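You operate a simulated robot arm through the tools that you are given. There is no shell and no other tool.

You are at the controls of a simulated two-armed robot. One attempt, no reset.

Task
Clamp the open box, lift off its lid, move the board to the rework pocket and release the clamp.
Fine: lid on the mat before the supply, on its fixture side; keep the wrist strap plugged in. Where these are worked on the way, their far stop is far enough and under half their travel is too little: lever of the fixture.

The check looks at the end state, three seconds after you hand in, the way a careful person would. Anything else that was tipped, shoved, dropped, spilled or broken makes it a failure. Lids that push on must go on centred and level and be pressed home; caps that screw on are set level and turned clockwise until they are tight.

Robot
Two 7-joint arms with two-finger parallel grippers on one trunk that stands fixed in place. Base frame: the origin is at the foot of the trunk, x ahead of it, y to its left, z up; the work surface is at about z = 0.78. Lengths are in m, angles in rad, forces in N, time in s.
The left shoulder is at [0.07, 0.177, 1.145], the right one opposite. With the tool pointing down near the work surface each hand reaches from about 0.24 to 0.72 m from the base axis, measured 20 degrees to its own side. Payload 3.43 kg a hand.
Tool frame (each hand has its own): the origin (TCP) lies between the finger pads and is the grasp point; the fingertips stand 0.03 m ahead of it; z points along the fingers, y is the line along which they close. Largest opening 0.094 m; finger width 0.028, thickness 0.01; the body of the gripper, 0.05 by 0.096 m, starts 0.055 m behind the TCP.
Orientation is told as [roll, pitch, yaw] about the base's x, y, z axes, in that order, counted from this pose: with the fingers straight down and closing along the base's y, the tool's x points along the base's -x, its y along +y and its z along -z.

Tools
- The arms move only by the tool drive_tool. It takes "left_increments", "right_increments" or both (then of equal length, played together; a hand with none holds still); each is a list of rows, each a list of 6 numbers: the shift along the base's x, y, z in m, then the turn, a rotation vector about the base's x, y, z in rad. In form: [[dx, dy, dz, ax, ay, az], ...]. A call has 1 to 20 rows; each row shifts and turns the commanded pose from where the row before left it. "left_gripper" and "right_gripper" are, for a hand that has rows, the finger opening in m, from 0 to 0.094, set as the call begins (left out, the last holds). Each row takes 0.2 s and may step no farther than 0.05 m and 0.15 rad from the row before; otherwise, or with a gripper value out of range, the whole call is refused. A pose out of reach is approached as far as the arm can. The call stops where the force on the tool passes 40 N (or 10 N more than at its start, if that is more) or the arm is blocked; 0.2 s more then pass. Each finger travels about 0.153 m/s and halts on what it meets, pressing with about 28 N; the grip force reading is that of the motor and also rises with nothing between the fingers. The clock runs only during rows and for 0.2 s after the last one: add rows that do not move to give the fingers time. The reply holds the time, the measured pose of the TCP, the force on the tool along the base axes, the opening and the grip force, in the units named above and with some noise, with the torque about the TCP (base axes, N m) and any sound that the robot's microphone picked up.
- Cameras (640 x 400 px; columns grow to the right, rows downward): "scene" is now at [0.1145, -0.0463, 1.4439]; the picture's right is [-0.58, -0.81, 0.00], its down [-0.59, 0.42, -0.69] and it looks along [0.56, -0.40, -0.73] (base axes); focal length 341 px, centre (320, 200). "left" rides on the left gripper at [0.076, -0.014, -0.102] in its tool frame; the picture's right is [0.18, 0.98, 0.00], its down [-0.75, 0.14, -0.64] and it looks along [-0.63, 0.12, 0.77] (tool axes); focal length 243 px, centre (320, 200). "right" rides on the right gripper at [0.076, 0.014, -0.102] in its tool frame; the picture's right is [-0.18, 0.98, 0.00], its down [-0.75, -0.14, -0.64] and it looks along [-0.63, -0.12, 0.77] (tool axes); focal length 243 px, centre (320, 200). There is no depth. A picture from a camera that has moved, and an enlarged one, comes with that camera's place and axes in the base frame and with its lens.
- get_image(camera): a new picture of that camera. It takes no simulated time.
- lift_body(by): slides the trunk up (or, below 0, down) by that many m; the arms and the scene camera ride with it, the base frame stays. It gives what a move gives, with no picture.
- aim_head(pan, tilt): turns the head with the scene camera to pan (to the left, within 1.501 rad either way) and tilt (down, from -0.506 to 1.204), counted from straight ahead of the robot. It gives what a move gives.
- enlarge(camera, box): a new picture of the part [left, top, right, bottom] of that camera's present view, enlarged. It takes no simulated time.
- job_done(): hands the job in; it is judged then, once.

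Nothing tells you positions but the pictures and the camera data. Unless the task says otherwise, let go and move clear before handing in.

The tools are called after "Emit:" as a command line: name --argument value ..., lists and objects as JSON in quotes. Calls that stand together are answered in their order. drive_tool: Moves the arms, as the interface text tells. Its arguments: {"type":"object","properties":{"left_increments":{"type":"array","items":{"type":"array","items":{"type":"number"}}},"left_gripper":{"type":"number"},"right_increments":{"type":"array","items":{"type":"array","items":{"type":"number"}}},"right_gripper":{"type":"number"}},"required":[]} The other tools are called the same way: lift_body (by) moves the trunk up or down; aim_head (pan, tilt) turns the head that bears the scene camera; get_image (camera) takes a picture; enlarge (camera, box) takes an enlarged picture of a part of a camera's view; job_done () hands the job in.

At the start:

```text
time: 0.0
left_eef_pos: [0.5862, -0.0082, 1.047]
left_orientation: [0.0, 0.0, 0.0]
left_wrist_force: [-0.2, -0.1, 0.4]
left_moment: [0.04, -0.02, 0.01]
left_width: 0.094
left_grasp_force: 0.1
right_eef_pos: [0.3469, -0.4729, 1.0405]
right_orientation: [-0.001, 0.0, -0.001]
right_wrist_force: [0.6, -0.2, 0.4]
right_moment: [-0.01, -0.04, -0.01]
right_width: 0.094
right_grasp_force: 0.1
trunk travel left (down, up): [-0.725, 0.115]
head pan, tilt (commanded): [-0.62, 0.812]
```

scene: 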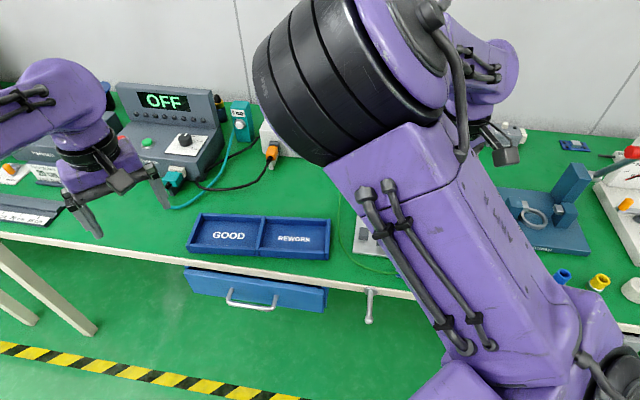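
right: 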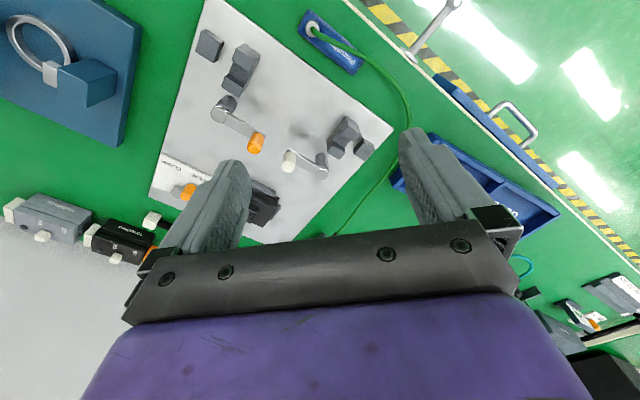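
left: 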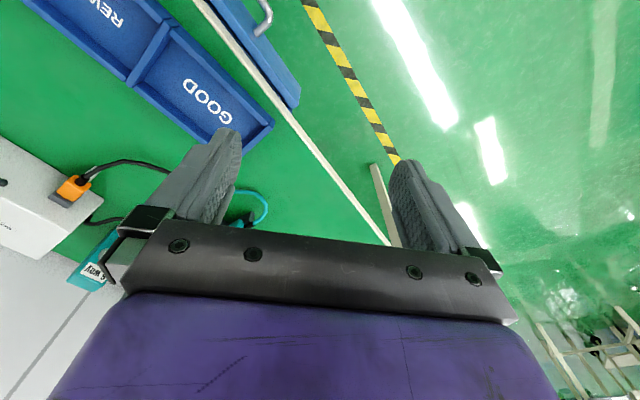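

I see a bench with a power supply, a GOOD/REWORK tray, and a grey fixture plate partly hidden behind the right arm. I will look around with the head first to find the open box, its lid and the clamp lever.

Emit:
enlarge --camera "right" --box '[130, 0, 450, 240]'

Emit:
enlarge --camera "scene" --box '[100, 60, 420, 260]'

Emit:
enlarge --camera "right" --box '[0, 100, 240, 280]'

Emit:
aim_head --pan 0.1 --tilt 0.8

```text
1.67 times, centred on (290, 120) of right
camera zoom: at [0.2697, -0.459, 1.1432], right [0.18, 0.98, 0.0], down [0.75, -0.14, 0.64], along [0.63, -0.12, -0.77], focal length 404 px, centre (370, 333)
```

zoom: 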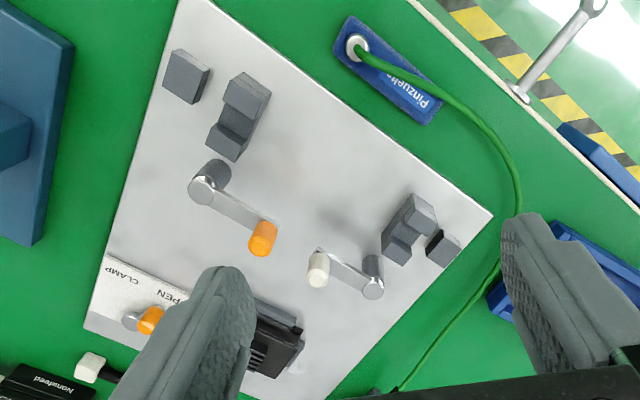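

```text
2.00 times, centred on (260, 160) of scene
camera zoom: at [0.1145, -0.0463, 1.4439], right [-0.58, -0.81, 0.0], down [-0.59, 0.42, -0.69], along [0.56, -0.4, -0.73], focal length 683 px, centre (440, 280)
```

zoom: 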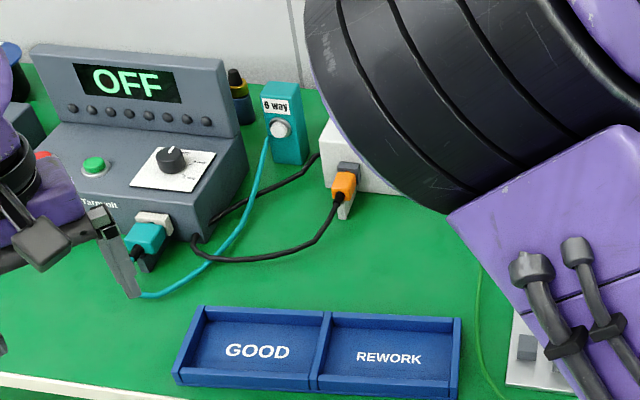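

```text
2.22 times, centred on (120, 190) of right
camera zoom: at [0.2697, -0.459, 1.1432], right [0.18, 0.98, 0.0], down [0.75, -0.14, 0.64], along [0.63, -0.12, -0.77], focal length 539 px, centre (764, 222)
```

zoom: 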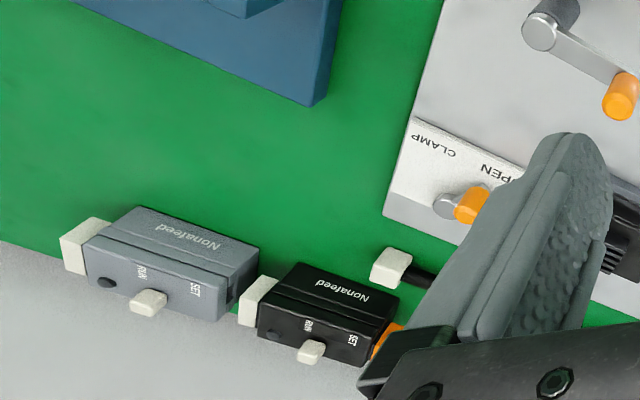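

```text
time: 1.1
left_eef_pos: [0.5868, -0.0089, 1.0468]
left_orientation: [0.001, -0.001, 0.0]
left_wrist_force: [0.7, -1.2, 0.3]
left_moment: [-0.01, 0.01, 0.01]
left_width: 0.0941
left_grasp_force: 0.0
right_eef_pos: [0.347, -0.4736, 1.0405]
right_orientation: [0.0, 0.0, 0.0]
right_wrist_force: [0.1, 0.1, 0.1]
right_moment: [0.02, 0.0, 0.02]
right_width: 0.0939
right_grasp_force: 0.0
trunk travel left (down, up): [-0.725, 0.115]
head pan, tilt (commanded): [0.099, 0.799]
```

The right camera shows a grey fixture plate with two swing arms, corner stops and a CLAMP/OPEN lever. I look at the left part of the bench next.

Emit:
get_image --camera "scene"

Emit:
aim_head --pan 0.8 --tilt 0.8

Emit:
get_image --camera "scene"

Emit:
aim_head --pan -1.2 --tilt 0.8

Emit:
get_image --camera "scene"

```text
taken
camera scene: at [0.1296, 0.0081, 1.4449], right [0.1, -1.0, 0.0], down [-0.71, -0.07, -0.7], along [0.69, 0.07, -0.72], focal length 341 px, centre (320, 200)
```

scene: 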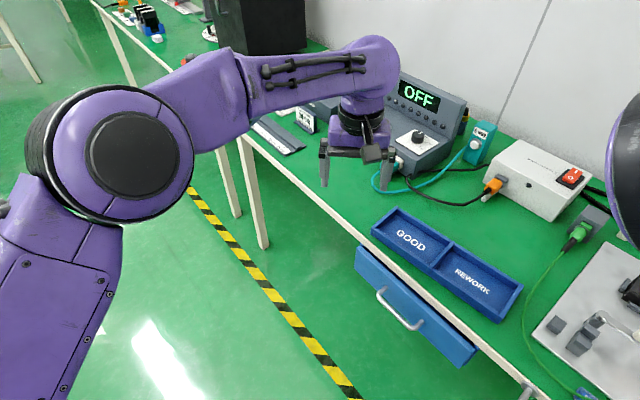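

```text
time: 2.1
left_eef_pos: [0.588, -0.0079, 1.0462]
left_orientation: [0.0, 0.0, 0.0]
left_wrist_force: [-0.5, 0.3, 0.6]
left_moment: [0.0, 0.02, -0.02]
left_width: 0.094
left_grasp_force: 0.1
right_eef_pos: [0.3457, -0.4731, 1.042]
right_orientation: [0.0, 0.0, 0.001]
right_wrist_force: [1.0, 0.4, 0.7]
right_moment: [0.0, -0.01, 0.0]
right_width: 0.0938
right_grasp_force: 0.0
trunk travel left (down, up): [-0.725, 0.115]
head pan, tilt (commanded): [0.799, 0.799]
```

```text
taken
camera scene: at [0.1057, 0.058, 1.4449], right [0.72, -0.7, 0.0], down [-0.5, -0.51, -0.7], along [0.49, 0.5, -0.72], focal length 341 px, centre (320, 200)
```

scene: 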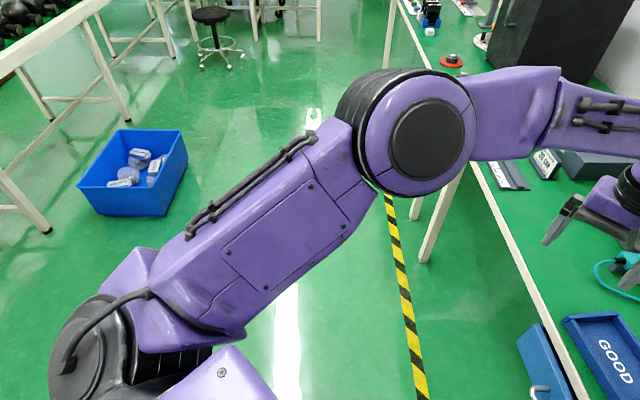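

```text
time: 4.1
left_eef_pos: [0.5869, -0.0094, 1.046]
left_orientation: [0.0, 0.0, -0.001]
left_wrist_force: [-0.2, 0.8, 1.4]
left_moment: [-0.01, -0.01, 0.04]
left_width: 0.094
left_grasp_force: 0.1
right_eef_pos: [0.3462, -0.4742, 1.0417]
right_orientation: [0.0, -0.001, 0.001]
right_wrist_force: [-0.8, -0.2, -0.5]
right_moment: [0.0, 0.0, 0.0]
right_width: 0.0942
right_grasp_force: 0.1
trunk travel left (down, up): [-0.725, 0.115]
head pan, tilt (commanded): [-1.201, 0.799]
```

```text
taken
camera scene: at [0.0786, -0.075, 1.4449], right [-0.93, -0.36, 0.0], down [-0.26, 0.67, -0.7], along [0.25, -0.65, -0.72], focal length 341 px, centre (320, 200)
```

scene: 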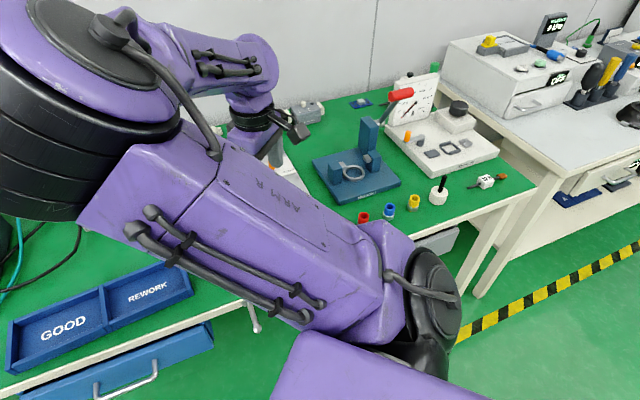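

The right upper arm hides the fixture from the head camera. I'll move the right hand outward and up to clear the view, staying high over everything.

Emit:
drive_tool --right_increments '[[-0.01, -0.02, 0.03, 0, 0, 0], [-0.02, -0.03, 0.02, 0, 0, 0], [-0.02, -0.03, 0.02, 0, 0, 0], [-0.03, -0.03, 0.0, 0, 0, 0], [-0.03, -0.03, 0.0, 0, 0, 0], [-0.03, -0.03, 0.0, 0, 0, 0]]'

Emit:
get_image --camera "scene"

Emit:
get_image --camera "right"

```text
time: 5.5
left_eef_pos: [0.5853, -0.0103, 1.0476]
left_orientation: [0.001, -0.003, 0.001]
left_wrist_force: [0.4, -0.9, 0.5]
left_moment: [0.01, 0.04, 0.01]
left_width: 0.0943
left_grasp_force: 0.1
right_eef_pos: [0.2051, -0.6454, 1.1088]
right_orientation: [0.003, 0.0, -0.001]
right_wrist_force: [0.5, -0.2, 0.7]
right_moment: [0.0, -0.04, 0.01]
right_width: 0.0942
right_grasp_force: 0.0
trunk travel left (down, up): [-0.725, 0.115]
head pan, tilt (commanded): [-1.201, 0.799]
```

```text
taken
camera scene: at [0.0773, -0.0775, 1.4449], right [-0.93, -0.36, 0.0], down [-0.26, 0.67, -0.7], along [0.25, -0.65, -0.72], focal length 341 px, centre (320, 200)
```

scene: 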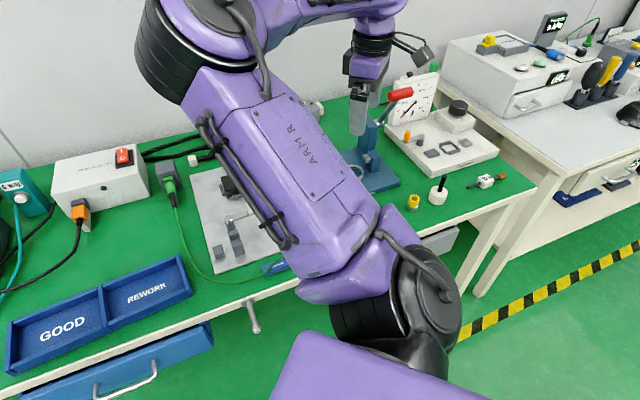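

```text
taken
camera right: at [0.1289, -0.6306, 1.2112], right [0.18, 0.98, 0.0], down [0.75, -0.14, 0.64], along [0.63, -0.12, -0.77], focal length 243 px, centre (320, 200)
```

right: 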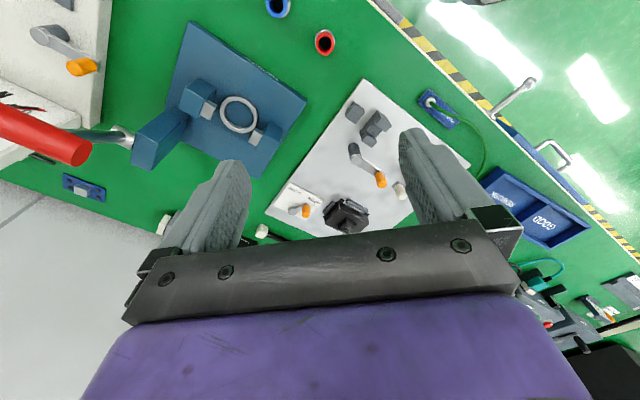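

The fixture plate carries a small black item near its far side and two swing arms. I enlarge it from both cameras.

Emit:
enlarge --camera "right" --box '[240, 70, 480, 250]'

Emit:
enlarge --camera "scene" --box '[140, 140, 300, 280]'

Emit:
enlarge --camera "scene" --box '[0, 130, 220, 270]'

```text
2.22 times, centred on (360, 160) of right
camera zoom: at [0.1289, -0.6306, 1.2112], right [0.18, 0.98, 0.0], down [0.75, -0.14, 0.64], along [0.63, -0.12, -0.77], focal length 539 px, centre (231, 289)
```

zoom: 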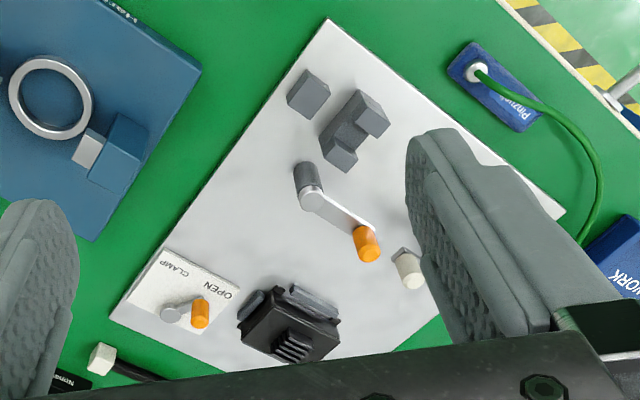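

```text
2.86 times, centred on (220, 210) of scene
camera zoom: at [0.0773, -0.0775, 1.4449], right [-0.93, -0.36, 0.0], down [-0.26, 0.67, -0.7], along [0.25, -0.65, -0.72], focal length 975 px, centre (606, 171)
```

zoom: 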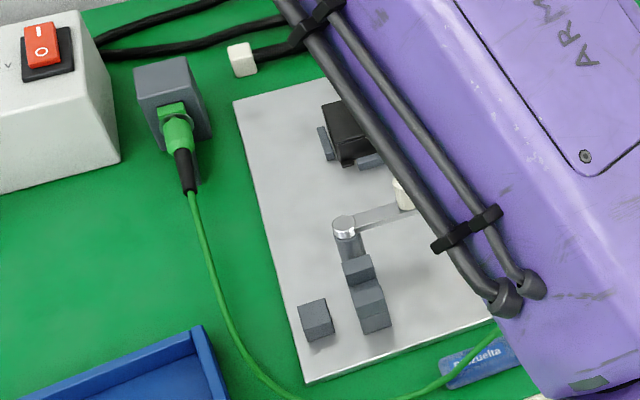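

```text
2.86 times, centred on (110, 200) of scene
camera zoom: at [0.0773, -0.0775, 1.4449], right [-0.93, -0.36, 0.0], down [-0.26, 0.67, -0.7], along [0.25, -0.65, -0.72], focal length 975 px, centre (920, 200)
```

zoom: 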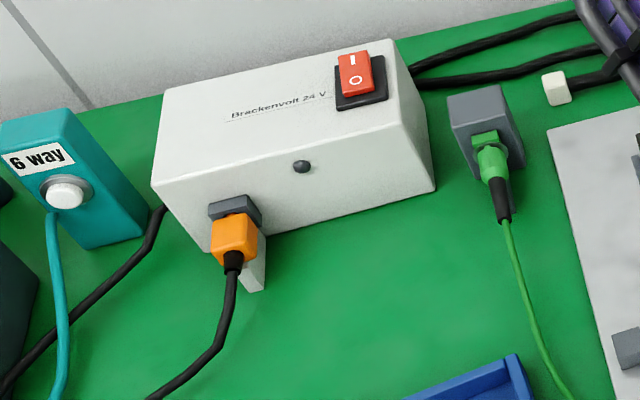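

The white "Brackenvolt 24 V" box looks like the supply, with the ground socket and green strap lead next to the fixture. The bench runs at about 45° to the base, so I turn the right hand to face it and look down on the fixture.

Emit:
drive_tool --right_increments '[[0.0183, 0.0342, -0.008, 0, 0, -0.1308], [0.0183, 0.0342, -0.008, 0, 0, -0.1308], [0.0183, 0.0342, -0.008, 0, 0, -0.1308], [0.0183, 0.0342, -0.008, 0, 0, -0.1308], [0.0183, 0.0342, -0.008, 0, 0, -0.1308], [0.0183, 0.0342, -0.008, 0, 0, -0.1308]]'

Emit:
get_image --camera "right"

Emit:
enlarge --camera "right" --box '[210, 60, 450, 230]'

Emit:
get_image --camera "scene"

```text
time: 6.9
left_eef_pos: [0.5885, -0.0097, 1.0457]
left_orientation: [-0.001, 0.0, 0.001]
left_wrist_force: [0.3, 0.5, -1.3]
left_moment: [0.05, 0.0, 0.01]
left_width: 0.094
left_grasp_force: 0.0
right_eef_pos: [0.3132, -0.4526, 1.0586]
right_orientation: [-0.001, 0.0, -0.786]
right_wrist_force: [-0.1, 0.4, -0.3]
right_moment: [0.01, -0.01, 0.02]
right_width: 0.094
right_grasp_force: 0.1
right hand out of reach, approached as far as the arm can: row 6
trunk travel left (down, up): [-0.725, 0.115]
head pan, tilt (commanded): [-1.201, 0.799]
```

```text
taken
camera right: at [0.2695, -0.3888, 1.1608], right [0.82, 0.57, 0.0], down [0.43, -0.63, 0.64], along [0.36, -0.53, -0.77], focal length 243 px, centre (320, 200)
```

right: 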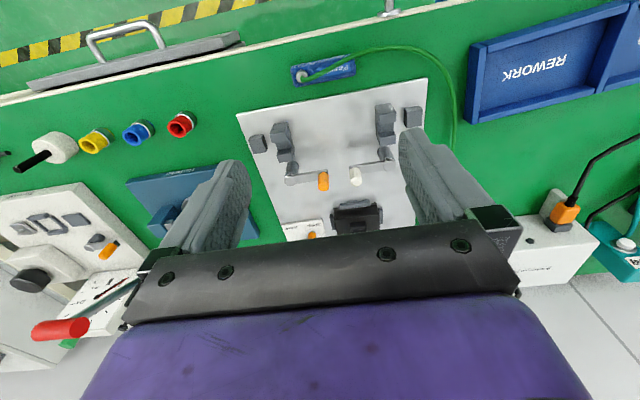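

```text
2.35 times, centred on (330, 145) of right
camera zoom: at [0.2695, -0.3888, 1.1608], right [0.82, 0.57, 0.0], down [0.43, -0.63, 0.64], along [0.36, -0.53, -0.77], focal length 571 px, centre (296, 329)
```

zoom: 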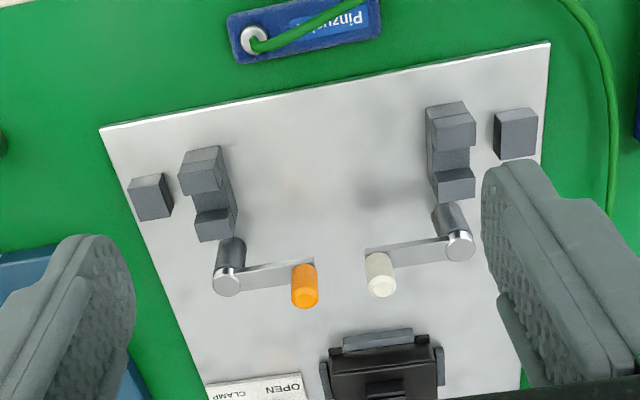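

```text
taken
camera scene: at [0.0798, -0.0759, 1.4449], right [-0.93, -0.36, 0.0], down [-0.26, 0.67, -0.7], along [0.25, -0.65, -0.72], focal length 341 px, centre (320, 200)
```

scene: 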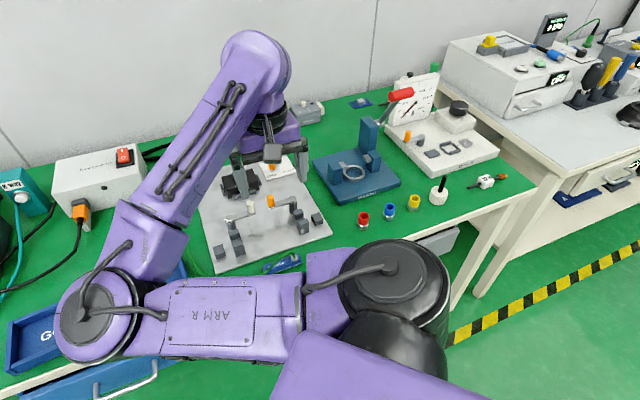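

Now the fixture is visible from the head camera. I enlarge it.

Emit:
enlarge --camera "scene" --box '[190, 140, 340, 280]'

Emit:
aim_head --pan -0.9 --tilt 0.75

Emit:
get_image --camera "scene"

Emit:
enlarge --camera "scene" --box '[280, 100, 440, 240]'

Emit:
enlarge --camera "scene" --box '[40, 80, 280, 240]'

```text
2.86 times, centred on (265, 210) of scene
camera zoom: at [0.0798, -0.0759, 1.4449], right [-0.93, -0.36, 0.0], down [-0.26, 0.67, -0.7], along [0.25, -0.65, -0.72], focal length 975 px, centre (477, 171)
```

zoom: 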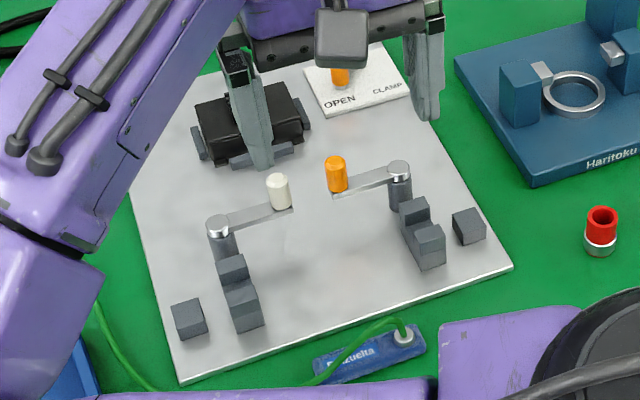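

```text
time: 7.7
left_eef_pos: [0.5863, -0.0096, 1.0471]
left_orientation: [0.0, -0.001, 0.0]
left_wrist_force: [0.4, -0.2, 0.0]
left_moment: [-0.02, -0.05, -0.01]
left_width: 0.0937
left_grasp_force: 0.0
right_eef_pos: [0.3137, -0.4528, 1.0581]
right_orientation: [-0.002, 0.0, -0.784]
right_wrist_force: [-0.2, -0.8, 0.1]
right_moment: [0.0, 0.0, -0.02]
right_width: 0.094
right_grasp_force: 0.1
trunk travel left (down, up): [-0.725, 0.115]
head pan, tilt (commanded): [-0.901, 0.75]
```

```text
taken
camera scene: at [0.1004, -0.0646, 1.4489], right [-0.78, -0.62, 0.0], down [-0.42, 0.53, -0.73], along [0.45, -0.57, -0.68], focal length 341 px, centre (320, 200)
```

scene: 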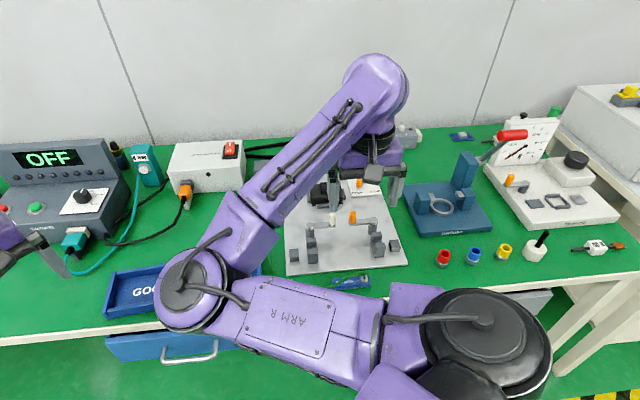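

```text
2.86 times, centred on (360, 170) of scene
camera zoom: at [0.1004, -0.0646, 1.4489], right [-0.78, -0.62, 0.0], down [-0.42, 0.53, -0.73], along [0.45, -0.57, -0.68], focal length 975 px, centre (206, 286)
```

zoom: 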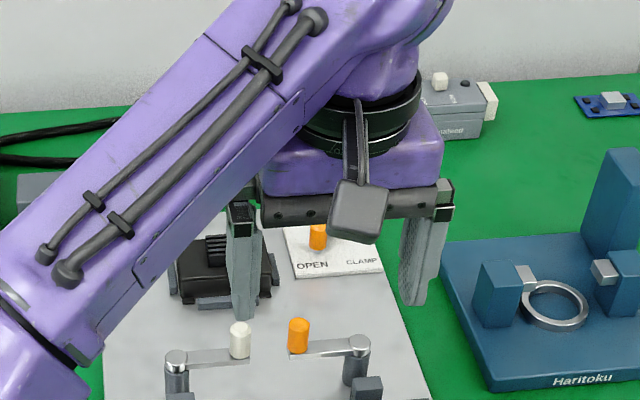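

```text
2.50 times, centred on (160, 160) of scene
camera zoom: at [0.1004, -0.0646, 1.4489], right [-0.78, -0.62, 0.0], down [-0.42, 0.53, -0.73], along [0.45, -0.57, -0.68], focal length 853 px, centre (720, 300)
```

zoom: 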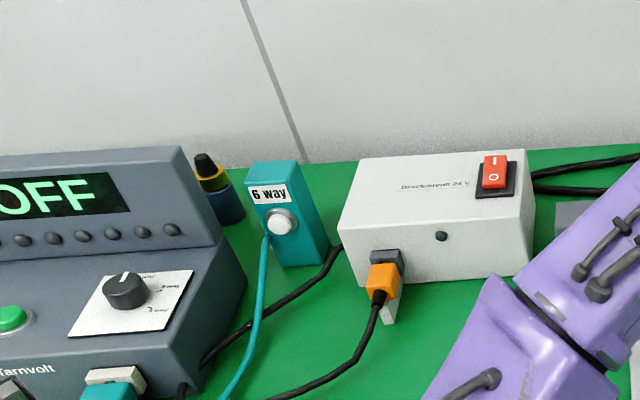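

The tester on the left ("…nvolt") is fed by the Brackenvolt 24 V box, so that white box is the supply. I raise the right hand to see the black box and lever clearly between its fingers.

Emit:
drive_tool --right_increments '[[0, 0, 0.04, 0, 0, 0], [0, 0, 0.04, 0, 0, 0], [0, 0, 0.03, 0, 0, 0]]'

Emit:
get_image --camera "right"

Emit:
enlarge --camera "right" --box '[250, 130, 420, 240]'

Emit:
enlarge --camera "right" --box '[290, 160, 390, 230]'

```text
time: 8.5
left_eef_pos: [0.5852, -0.0093, 1.0468]
left_orientation: [0.0, -0.002, 0.0]
left_wrist_force: [0.7, 0.2, 0.4]
left_moment: [-0.03, 0.0, -0.01]
left_width: 0.094
left_grasp_force: 0.0
right_eef_pos: [0.3215, -0.4839, 1.152]
right_orientation: [-0.001, -0.003, -0.782]
right_wrist_force: [-0.2, -0.1, 0.2]
right_moment: [0.0, -0.02, 0.01]
right_width: 0.094
right_grasp_force: 0.0
right hand out of reach, approached as far as the arm can: row 1, 2, 3
trunk travel left (down, up): [-0.725, 0.115]
head pan, tilt (commanded): [-0.901, 0.75]
```

```text
taken
camera right: at [0.2761, -0.4199, 1.2545], right [0.82, 0.57, 0.0], down [0.43, -0.63, 0.64], along [0.36, -0.53, -0.77], focal length 243 px, centre (320, 200)
```

right: 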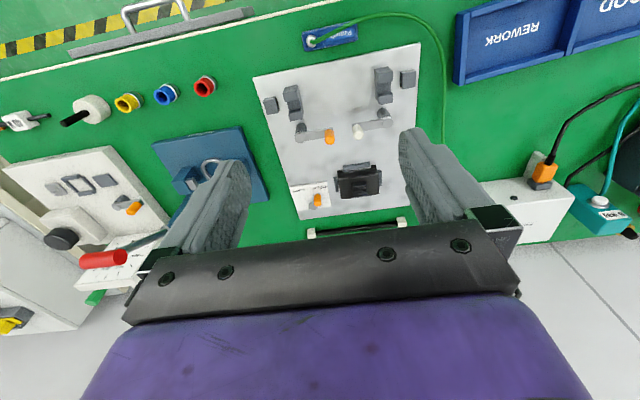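

```text
3.64 times, centred on (335, 185) of right
camera zoom: at [0.2761, -0.4199, 1.2545], right [0.82, 0.57, 0.0], down [0.43, -0.63, 0.64], along [0.36, -0.53, -0.77], focal length 882 px, centre (266, 254)
```

zoom: 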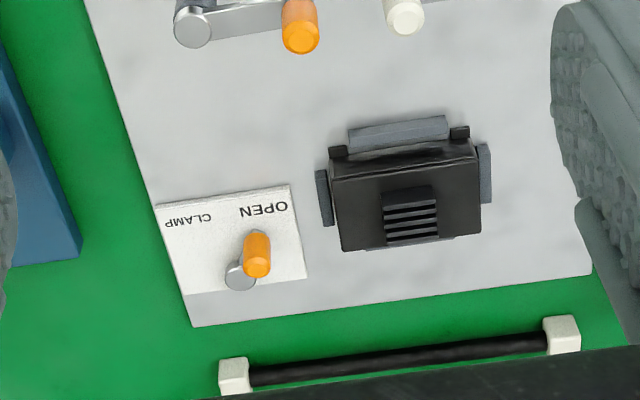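

```text
5.71 times, centred on (340, 195) of right
camera zoom: at [0.2761, -0.4199, 1.2545], right [0.82, 0.57, 0.0], down [0.43, -0.63, 0.64], along [0.36, -0.53, -0.77], focal length 1386 px, centre (206, 229)
```

zoom: 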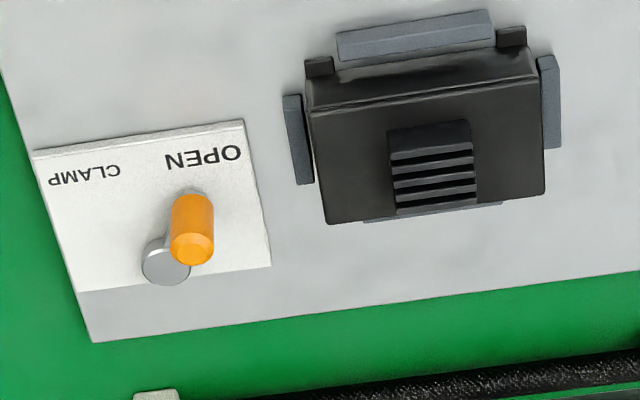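

The black lidded box sits in grey guides and the lever knob is at OPEN, with CLAMP toward the right. These are about 0.65–0.69 m from the right shoulder, so I test reach by moving the hand high above the box.

Emit:
drive_tool --right_increments '[[0.03, -0.0227, -0.02, 0, 0, 0], [0.03, -0.0227, -0.02, 0, 0, 0], [0.03, -0.0227, -0.02, 0, 0, 0], [0.03, -0.0227, -0.02, 0, 0, 0], [0.03, -0.0227, -0.02, 0, 0, 0], [0.03, -0.0227, -0.02, 0, 0, 0]]'

Emit:
get_image --camera "scene"

Emit:
get_image --camera "right"

```text
time: 9.9
left_eef_pos: [0.5883, -0.0104, 1.0464]
left_orientation: [0.002, 0.0, 0.0]
left_wrist_force: [1.3, -1.0, 1.2]
left_moment: [0.04, 0.01, 0.01]
left_width: 0.094
left_grasp_force: 0.0
right_eef_pos: [0.4982, -0.623, 1.0318]
right_orientation: [0.002, 0.001, -0.785]
right_wrist_force: [0.1, 0.0, -0.5]
right_moment: [0.03, -0.01, 0.0]
right_width: 0.0941
right_grasp_force: 0.0
trunk travel left (down, up): [-0.725, 0.115]
head pan, tilt (commanded): [-0.901, 0.75]
```

```text
taken
camera scene: at [0.1018, -0.0672, 1.4487], right [-0.78, -0.62, 0.0], down [-0.42, 0.54, -0.73], along [0.45, -0.57, -0.68], focal length 341 px, centre (320, 200)
```

scene: 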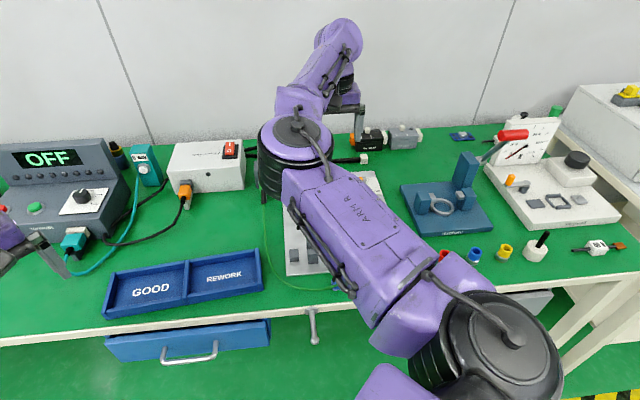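

```text
taken
camera right: at [0.4541, -0.5586, 1.1342], right [0.83, 0.56, 0.0], down [0.43, -0.63, 0.64], along [0.36, -0.53, -0.77], focal length 243 px, centre (320, 200)
```

right: 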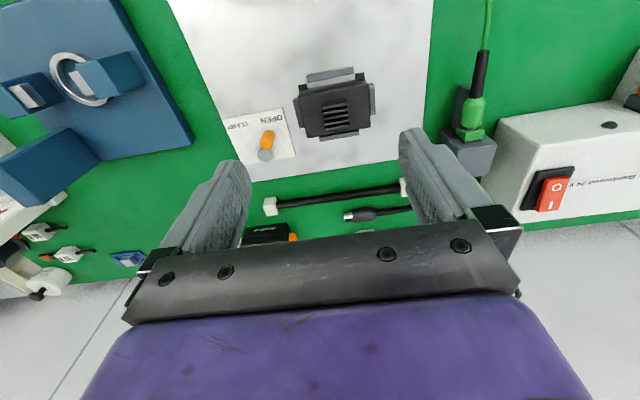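

That pose is reachable. I enlarge this view to triangulate the box and lever against the earlier view.

Emit:
enlarge --camera "right" --box '[220, 60, 400, 172]'

Emit:
enlarge --camera "right" --box '[280, 50, 400, 150]'

```text
3.56 times, centred on (310, 116) of right
camera zoom: at [0.4541, -0.5586, 1.1342], right [0.83, 0.56, 0.0], down [0.43, -0.63, 0.64], along [0.36, -0.53, -0.77], focal length 863 px, centre (356, 499)
```

zoom: 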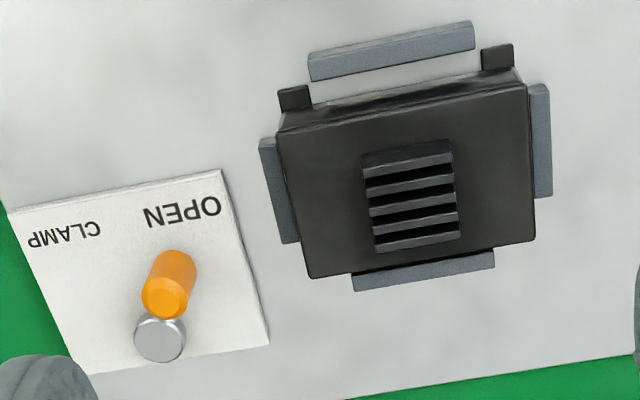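

```text
4.00 times, centred on (340, 100) of right
camera zoom: at [0.4541, -0.5586, 1.1342], right [0.83, 0.56, 0.0], down [0.43, -0.63, 0.64], along [0.36, -0.53, -0.77], focal length 970 px, centre (240, 600)
```

zoom: 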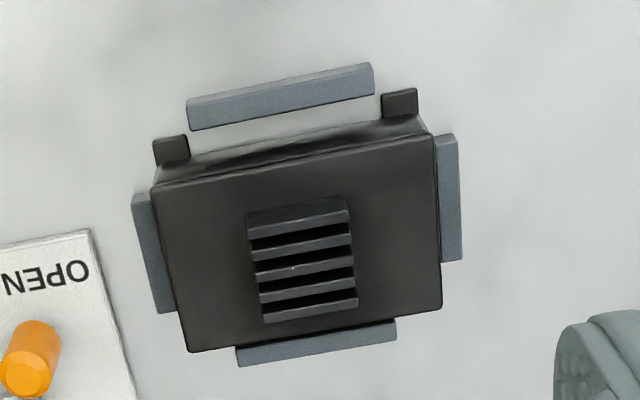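

I place the lid grip at about (0.539, -0.646, 0.815), the lever knob top at (0.481, -0.731, 0.822) and its pivot at (0.490, -0.766), with the lever swinging about 54° to CLAMP. I go above the knob to test reach with a vertical tool, and narrow the fingers.

Emit:
drive_tool --right_increments '[[-0.005, -0.036, -0.02, 0, 0, 0], [-0.006, -0.036, -0.02, 0, 0, 0], [-0.006, -0.036, -0.03, 0, 0, 0]]' --right_gripper 0.05

Emit:
get_image --camera "right"

Emit:
get_image --camera "scene"

```text
time: 10.7
left_eef_pos: [0.586, -0.0114, 1.0461]
left_orientation: [0.001, -0.001, 0.001]
left_wrist_force: [0.1, -0.4, -0.8]
left_moment: [0.03, 0.0, -0.02]
left_width: 0.094
left_grasp_force: 0.1
right_eef_pos: [0.4775, -0.7207, 0.9625]
right_orientation: [0.0, 0.002, -0.788]
right_wrist_force: [0.2, 0.3, -0.5]
right_moment: [0.0, -0.01, -0.01]
right_width: 0.0497
right_grasp_force: 0.0
right hand out of reach, approached as far as the arm can: row 3
trunk travel left (down, up): [-0.725, 0.115]
head pan, tilt (commanded): [-0.901, 0.75]
```

```text
taken
camera right: at [0.4337, -0.6576, 1.0654], right [0.83, 0.56, 0.0], down [0.43, -0.63, 0.64], along [0.36, -0.53, -0.77], focal length 243 px, centre (320, 200)
```

right: 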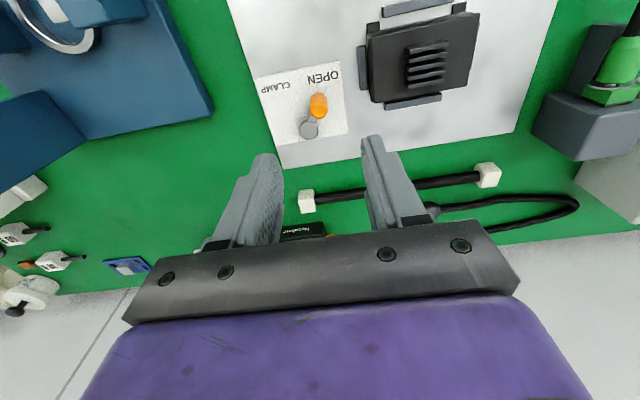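

```text
taken
camera scene: at [0.0993, -0.0674, 1.449], right [-0.78, -0.62, 0.0], down [-0.42, 0.54, -0.73], along [0.45, -0.57, -0.68], focal length 341 px, centre (320, 200)
```

scene: 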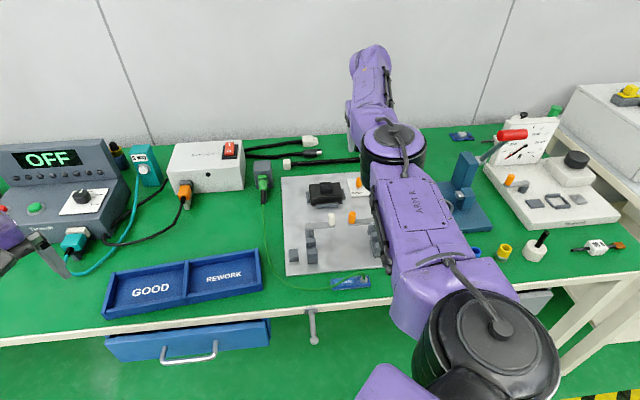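

The vertical tool tops out just short of the knob, so I will lower the trunk a bit and tilt the hand outward slightly. Before that, the head view of the box is clear, so I enlarge it.

Emit:
enlarge --camera "scene" --box '[275, 160, 385, 240]'

Emit:
enlarge --camera "scene" --box '[295, 170, 355, 212]'

Emit:
enlarge --camera "right" --box '[240, 0, 500, 160]'

Emit:
enlarge --camera "scene" --box '[90, 130, 300, 320]'

```text
5.00 times, centred on (330, 200) of scene
camera zoom: at [0.0993, -0.0674, 1.449], right [-0.78, -0.62, 0.0], down [-0.42, 0.54, -0.73], along [0.45, -0.57, -0.68], focal length 1707 px, centre (270, 200)
```

zoom: 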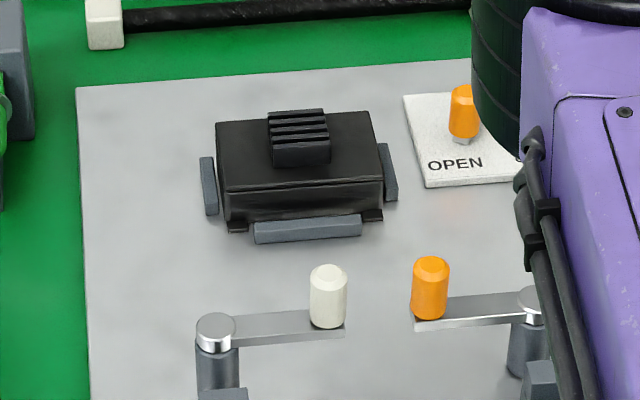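

```text
9.52 times, centred on (325, 191) of scene
camera zoom: at [0.0993, -0.0674, 1.449], right [-0.78, -0.62, 0.0], down [-0.42, 0.54, -0.73], along [0.45, -0.57, -0.68], focal length 3251 px, centre (272, 286)
```

zoom: 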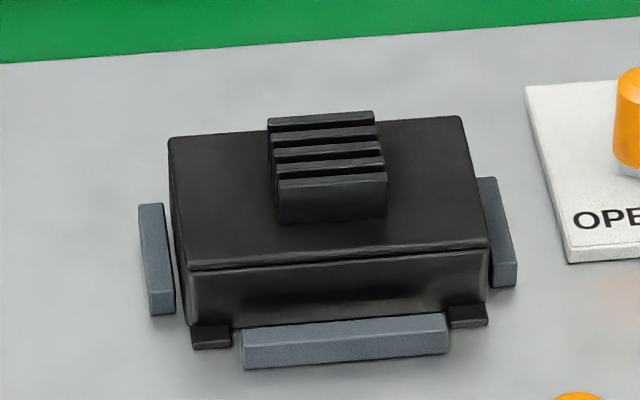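

```text
2.46 times, centred on (370, 80) of right
camera zoom: at [0.4337, -0.6576, 1.0654], right [0.83, 0.56, 0.0], down [0.43, -0.63, 0.64], along [0.36, -0.53, -0.77], focal length 597 px, centre (197, 495)
```

zoom: 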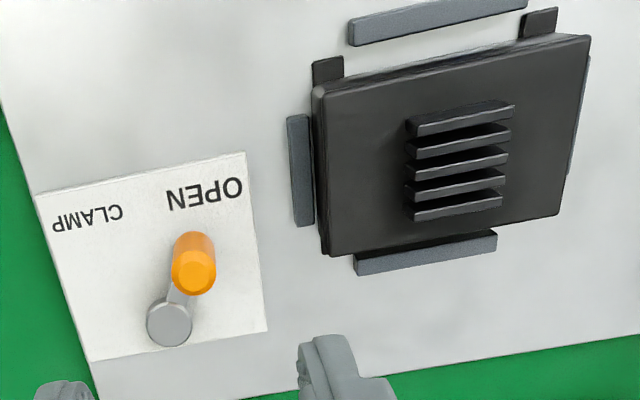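

```text
2.11 times, centred on (195, 225) of scene
camera zoom: at [0.0993, -0.0674, 1.449], right [-0.78, -0.62, 0.0], down [-0.42, 0.54, -0.73], along [0.45, -0.57, -0.68], focal length 719 px, centre (583, 147)
```

zoom: 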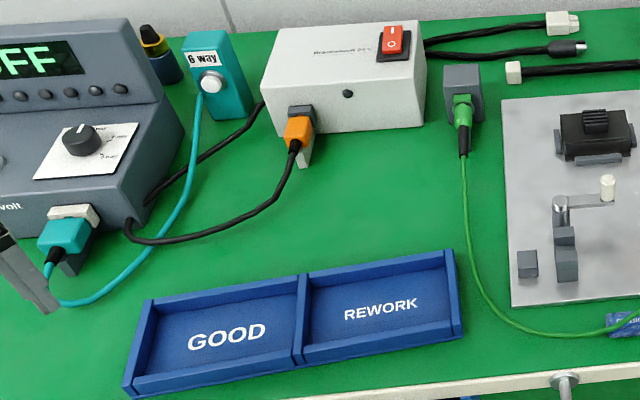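

The lid carries a raised ribbed handle I can grip, and the clear patch of mat before the supply's right half is around (0.69, -0.41). I pull the hand back and up a little, then lower the trunk 0.1 m for more horizontal reach.

Emit:
drive_tool --right_increments '[[-0.01, 0.015, 0.03, 0, 0, 0], [-0.01, 0.015, 0.03, 0, 0, 0]]'

Emit:
lift_body --by -0.1

Emit:
get_image --camera "right"

Emit:
get_image --camera "scene"

```text
time: 11.3
left_eef_pos: [0.5858, -0.0082, 1.0474]
left_orientation: [0.001, -0.002, 0.0]
left_wrist_force: [0.1, -0.3, 0.0]
left_moment: [0.02, 0.0, 0.0]
left_width: 0.094
left_grasp_force: 0.1
right_eef_pos: [0.4584, -0.6903, 1.0224]
right_orientation: [0.002, 0.0, -0.785]
right_wrist_force: [-0.1, 0.5, -0.6]
right_moment: [0.01, -0.01, -0.01]
right_width: 0.0503
right_grasp_force: 0.1
trunk travel left (down, up): [-0.725, 0.115]
head pan, tilt (commanded): [-0.901, 0.75]
```

```text
time: 12.6
left_eef_pos: [0.5862, -0.0097, 0.9483]
left_orientation: [0.0, -0.001, -0.001]
left_wrist_force: [0.4, -0.7, 0.0]
left_moment: [0.02, 0.0, 0.02]
left_width: 0.0939
left_grasp_force: 0.0
right_eef_pos: [0.4603, -0.6903, 0.9209]
right_orientation: [0.0, 0.0, -0.786]
right_wrist_force: [0.2, 0.3, 0.5]
right_moment: [0.02, 0.01, 0.0]
right_width: 0.05
right_grasp_force: 0.1
trunk travel left (down, up): [-0.625, 0.215]
head pan, tilt (commanded): [-0.901, 0.75]
```

```text
taken
camera right: at [0.4158, -0.6267, 1.024], right [0.82, 0.57, 0.0], down [0.43, -0.63, 0.64], along [0.36, -0.53, -0.77], focal length 243 px, centre (320, 200)
```

right: 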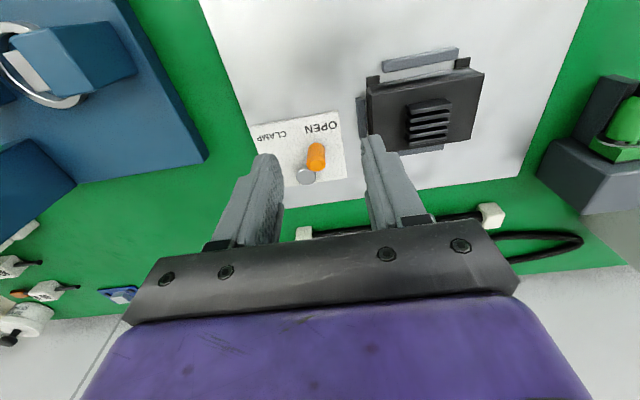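

```text
taken
camera scene: at [0.1006, -0.0648, 1.349], right [-0.78, -0.62, 0.0], down [-0.42, 0.53, -0.73], along [0.45, -0.57, -0.68], focal length 341 px, centre (320, 200)
```

scene: 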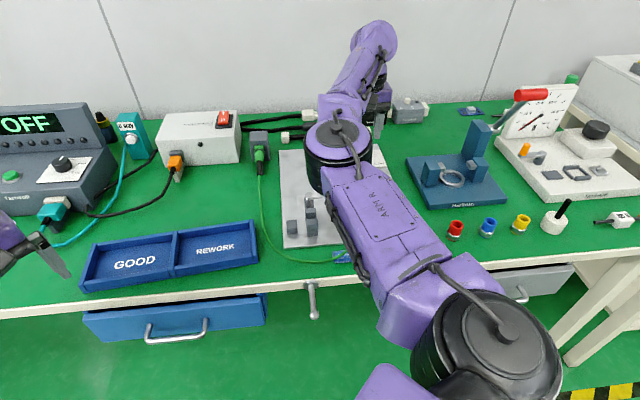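

Trunk is lowered and everything is still clear. I enlarge the lever from here to refine its location.

Emit:
enlarge --camera "right" --box '[240, 95, 370, 195]'

Emit:
enlarge --camera "right" --box '[340, 30, 500, 160]'

```text
4.00 times, centred on (305, 145) of right
camera zoom: at [0.4158, -0.6267, 1.024], right [0.82, 0.57, 0.0], down [0.43, -0.63, 0.64], along [0.36, -0.53, -0.77], focal length 970 px, centre (380, 420)
```

zoom: 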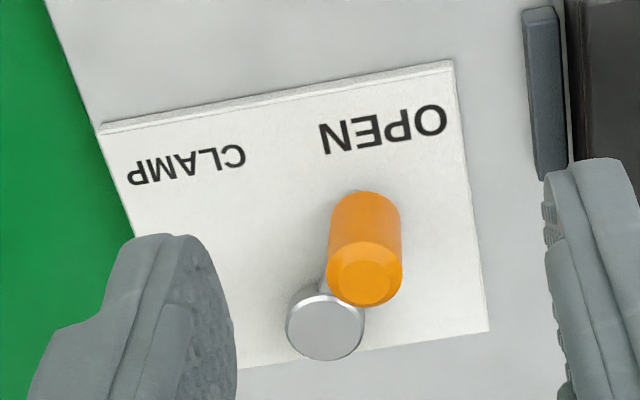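

```text
3.08 times, centred on (420, 95) of right
camera zoom: at [0.4158, -0.6267, 1.024], right [0.82, 0.57, 0.0], down [0.43, -0.63, 0.64], along [0.36, -0.53, -0.77], focal length 746 px, centre (12, 523)
```

zoom: 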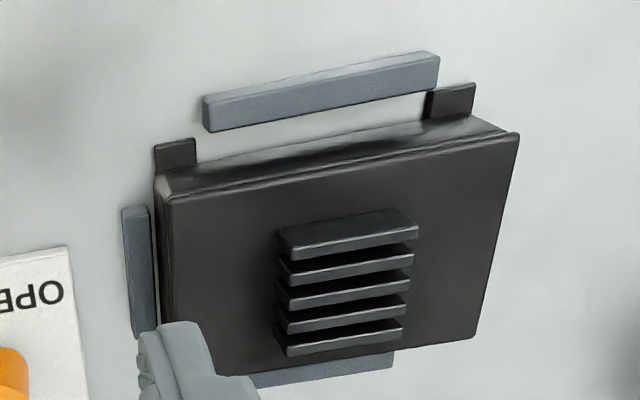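

I refine the knob top to (0.480, -0.727, 0.830), pivot (0.490, -0.763), lever radius about 37 mm swinging ±30°. I move above the knob with a slight outward tilt and the fingers straddling it along the bench direction.

Emit:
drive_tool --right_increments '[[0.008, -0.016, -0.01, -0.042, -0.042, 0], [0.0075, -0.0169, -0.011, -0.043, -0.043, 0], [0, 0, 0, 0, 0, 0]]' --right_gripper 0.044

Emit:
get_image --camera "right"

Emit:
enlarge --camera "right" --box '[240, 95, 400, 195]'

```text
time: 13.4
left_eef_pos: [0.5864, -0.0089, 0.9483]
left_orientation: [0.0, 0.001, 0.0]
left_wrist_force: [0.3, 0.3, -0.6]
left_moment: [0.0, 0.0, 0.03]
left_width: 0.0938
left_grasp_force: 0.0
right_eef_pos: [0.4761, -0.7235, 0.9001]
right_orientation: [0.001, -0.12, -0.784]
right_wrist_force: [0.2, -0.3, -1.1]
right_moment: [0.01, 0.0, -0.05]
right_width: 0.0441
right_grasp_force: 0.1
trunk travel left (down, up): [-0.625, 0.215]
head pan, tilt (commanded): [-0.901, 0.75]
```

```text
taken
camera right: at [0.4238, -0.651, 0.9935], right [0.82, 0.57, 0.02], down [0.38, -0.57, 0.73], along [0.42, -0.59, -0.69], focal length 243 px, centre (320, 200)
```

right: 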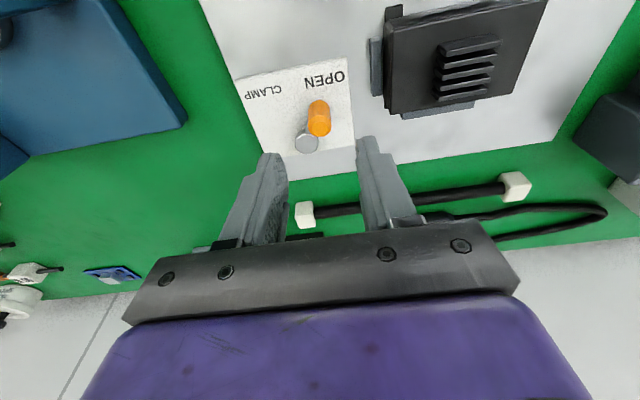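

```text
4.00 times, centred on (320, 145) of right
camera zoom: at [0.4238, -0.651, 0.9935], right [0.82, 0.57, 0.02], down [0.38, -0.57, 0.73], along [0.42, -0.59, -0.69], focal length 970 px, centre (320, 420)
```

zoom: 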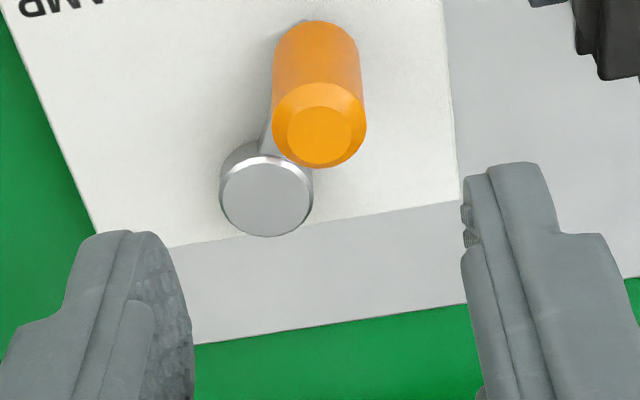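

The knob lies between the open fingers as computed. I descend so the fingertips overlap the knob, stopping above the lever arm.

Emit:
drive_tool --right_increments '[[0, 0, -0.015, 0, 0, 0], [0, 0, -0.015, 0, 0, 0], [0, 0, -0.015, 0, 0, 0], [0, 0, -0.01, 0, 0, 0], [0, 0, 0, 0, 0, 0]]'

Emit:
enlarge --camera "right" --box '[220, 60, 420, 190]'

Emit:
enlarge --camera "scene" --box '[270, 80, 430, 200]'

```text
time: 14.6
left_eef_pos: [0.5871, -0.0087, 0.9459]
left_orientation: [0.0, -0.001, 0.0]
left_wrist_force: [-0.1, 0.6, -0.5]
left_moment: [0.04, 0.0, -0.01]
left_width: 0.094
left_grasp_force: 0.0
right_eef_pos: [0.4752, -0.7243, 0.8465]
right_orientation: [-0.001, -0.121, -0.784]
right_wrist_force: [0.2, 0.3, -0.4]
right_moment: [0.0, 0.02, -0.01]
right_width: 0.044
right_grasp_force: 0.0
trunk travel left (down, up): [-0.625, 0.215]
head pan, tilt (commanded): [-0.901, 0.75]
```

```text
3.08 times, centred on (320, 125) of right
camera zoom: at [0.4225, -0.6505, 0.9391], right [0.82, 0.57, 0.02], down [0.38, -0.57, 0.73], along [0.42, -0.59, -0.69], focal length 746 px, centre (320, 431)
```

zoom: 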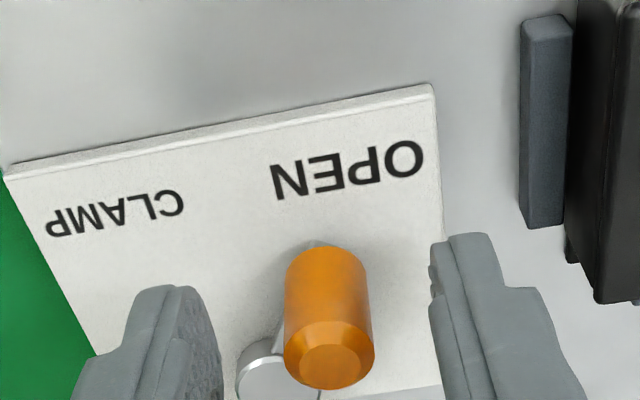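

```text
3.33 times, centred on (350, 140) of scene
camera zoom: at [0.1007, -0.0648, 1.3489], right [-0.78, -0.62, 0.0], down [-0.42, 0.53, -0.73], along [0.45, -0.57, -0.68], focal length 1138 px, centre (220, 400)
```

zoom: 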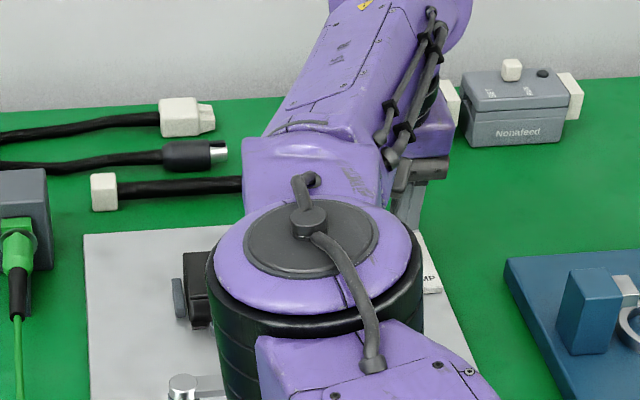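

The knob is centred between the fingers. I narrow them to a loose straddle and sweep the knob along its arc toward CLAMP.

Emit:
drive_tool --right_increments '[[0, 0, 0, 0, 0, 0], [0, 0, 0, 0, 0, 0]]' --right_gripper 0.026

Emit:
drive_tool --right_increments '[[-0.0058, -0.0021, 0, 0, 0, 0], [-0.00544, -0.00318, 0, 0, 0, 0], [-0.00495, -0.0041, 0, 0, 0, 0], [-0.0041, -0.00495, 0, 0, 0, 0], [-0.0032, -0.0054, 0, 0, 0, 0], [-0.0022, -0.006, 0, 0, 0, 0], [-0.0012, -0.0043, 0, 0, 0, 0], [0, 0, 0, 0, 0, 0]]'

Emit:
enlarge --camera "right" --box '[220, 60, 420, 190]'

Emit:
get_image --camera "right"

```text
time: 15.2
left_eef_pos: [0.5862, -0.0093, 0.9472]
left_orientation: [-0.001, 0.001, -0.002]
left_wrist_force: [-0.4, -0.5, 0.2]
left_moment: [-0.01, 0.03, 0.02]
left_width: 0.094
left_grasp_force: 0.0
right_eef_pos: [0.476, -0.7231, 0.8467]
right_orientation: [0.001, -0.121, -0.785]
right_wrist_force: [0.5, 0.2, 1.0]
right_moment: [0.01, 0.0, -0.01]
right_width: 0.026
right_grasp_force: 0.0
trunk travel left (down, up): [-0.625, 0.215]
head pan, tilt (commanded): [-0.901, 0.75]
```

```text
time: 17.0
left_eef_pos: [0.5865, -0.0082, 0.9464]
left_orientation: [0.0, -0.001, 0.001]
left_wrist_force: [0.1, -0.3, -1.2]
left_moment: [0.03, 0.02, 0.01]
left_width: 0.0942
left_grasp_force: 0.1
right_eef_pos: [0.4491, -0.7539, 0.8448]
right_orientation: [0.001, -0.121, -0.783]
right_wrist_force: [1.9, 3.7, 0.0]
right_moment: [0.09, -0.01, 0.04]
right_width: 0.0282
right_grasp_force: 1.8
trunk travel left (down, up): [-0.625, 0.215]
head pan, tilt (commanded): [-0.901, 0.75]
```

```text
3.08 times, centred on (320, 125) of right
camera zoom: at [0.3971, -0.6809, 0.9375], right [0.82, 0.57, 0.02], down [0.38, -0.57, 0.73], along [0.42, -0.59, -0.69], focal length 746 px, centre (320, 431)
```

zoom: 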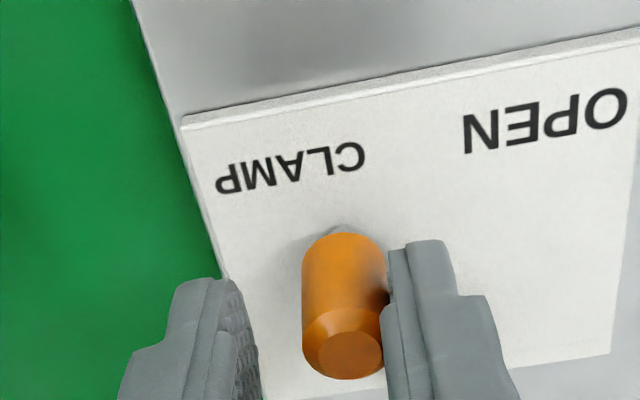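

```text
taken
camera right: at [0.3971, -0.6809, 0.9375], right [0.82, 0.57, 0.02], down [0.38, -0.57, 0.73], along [0.42, -0.59, -0.69], focal length 243 px, centre (320, 200)
```

right: 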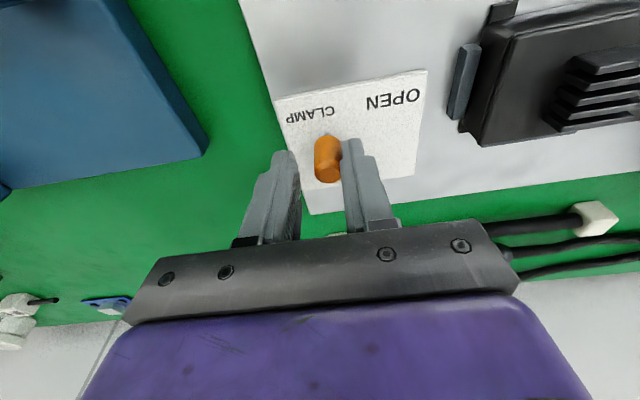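

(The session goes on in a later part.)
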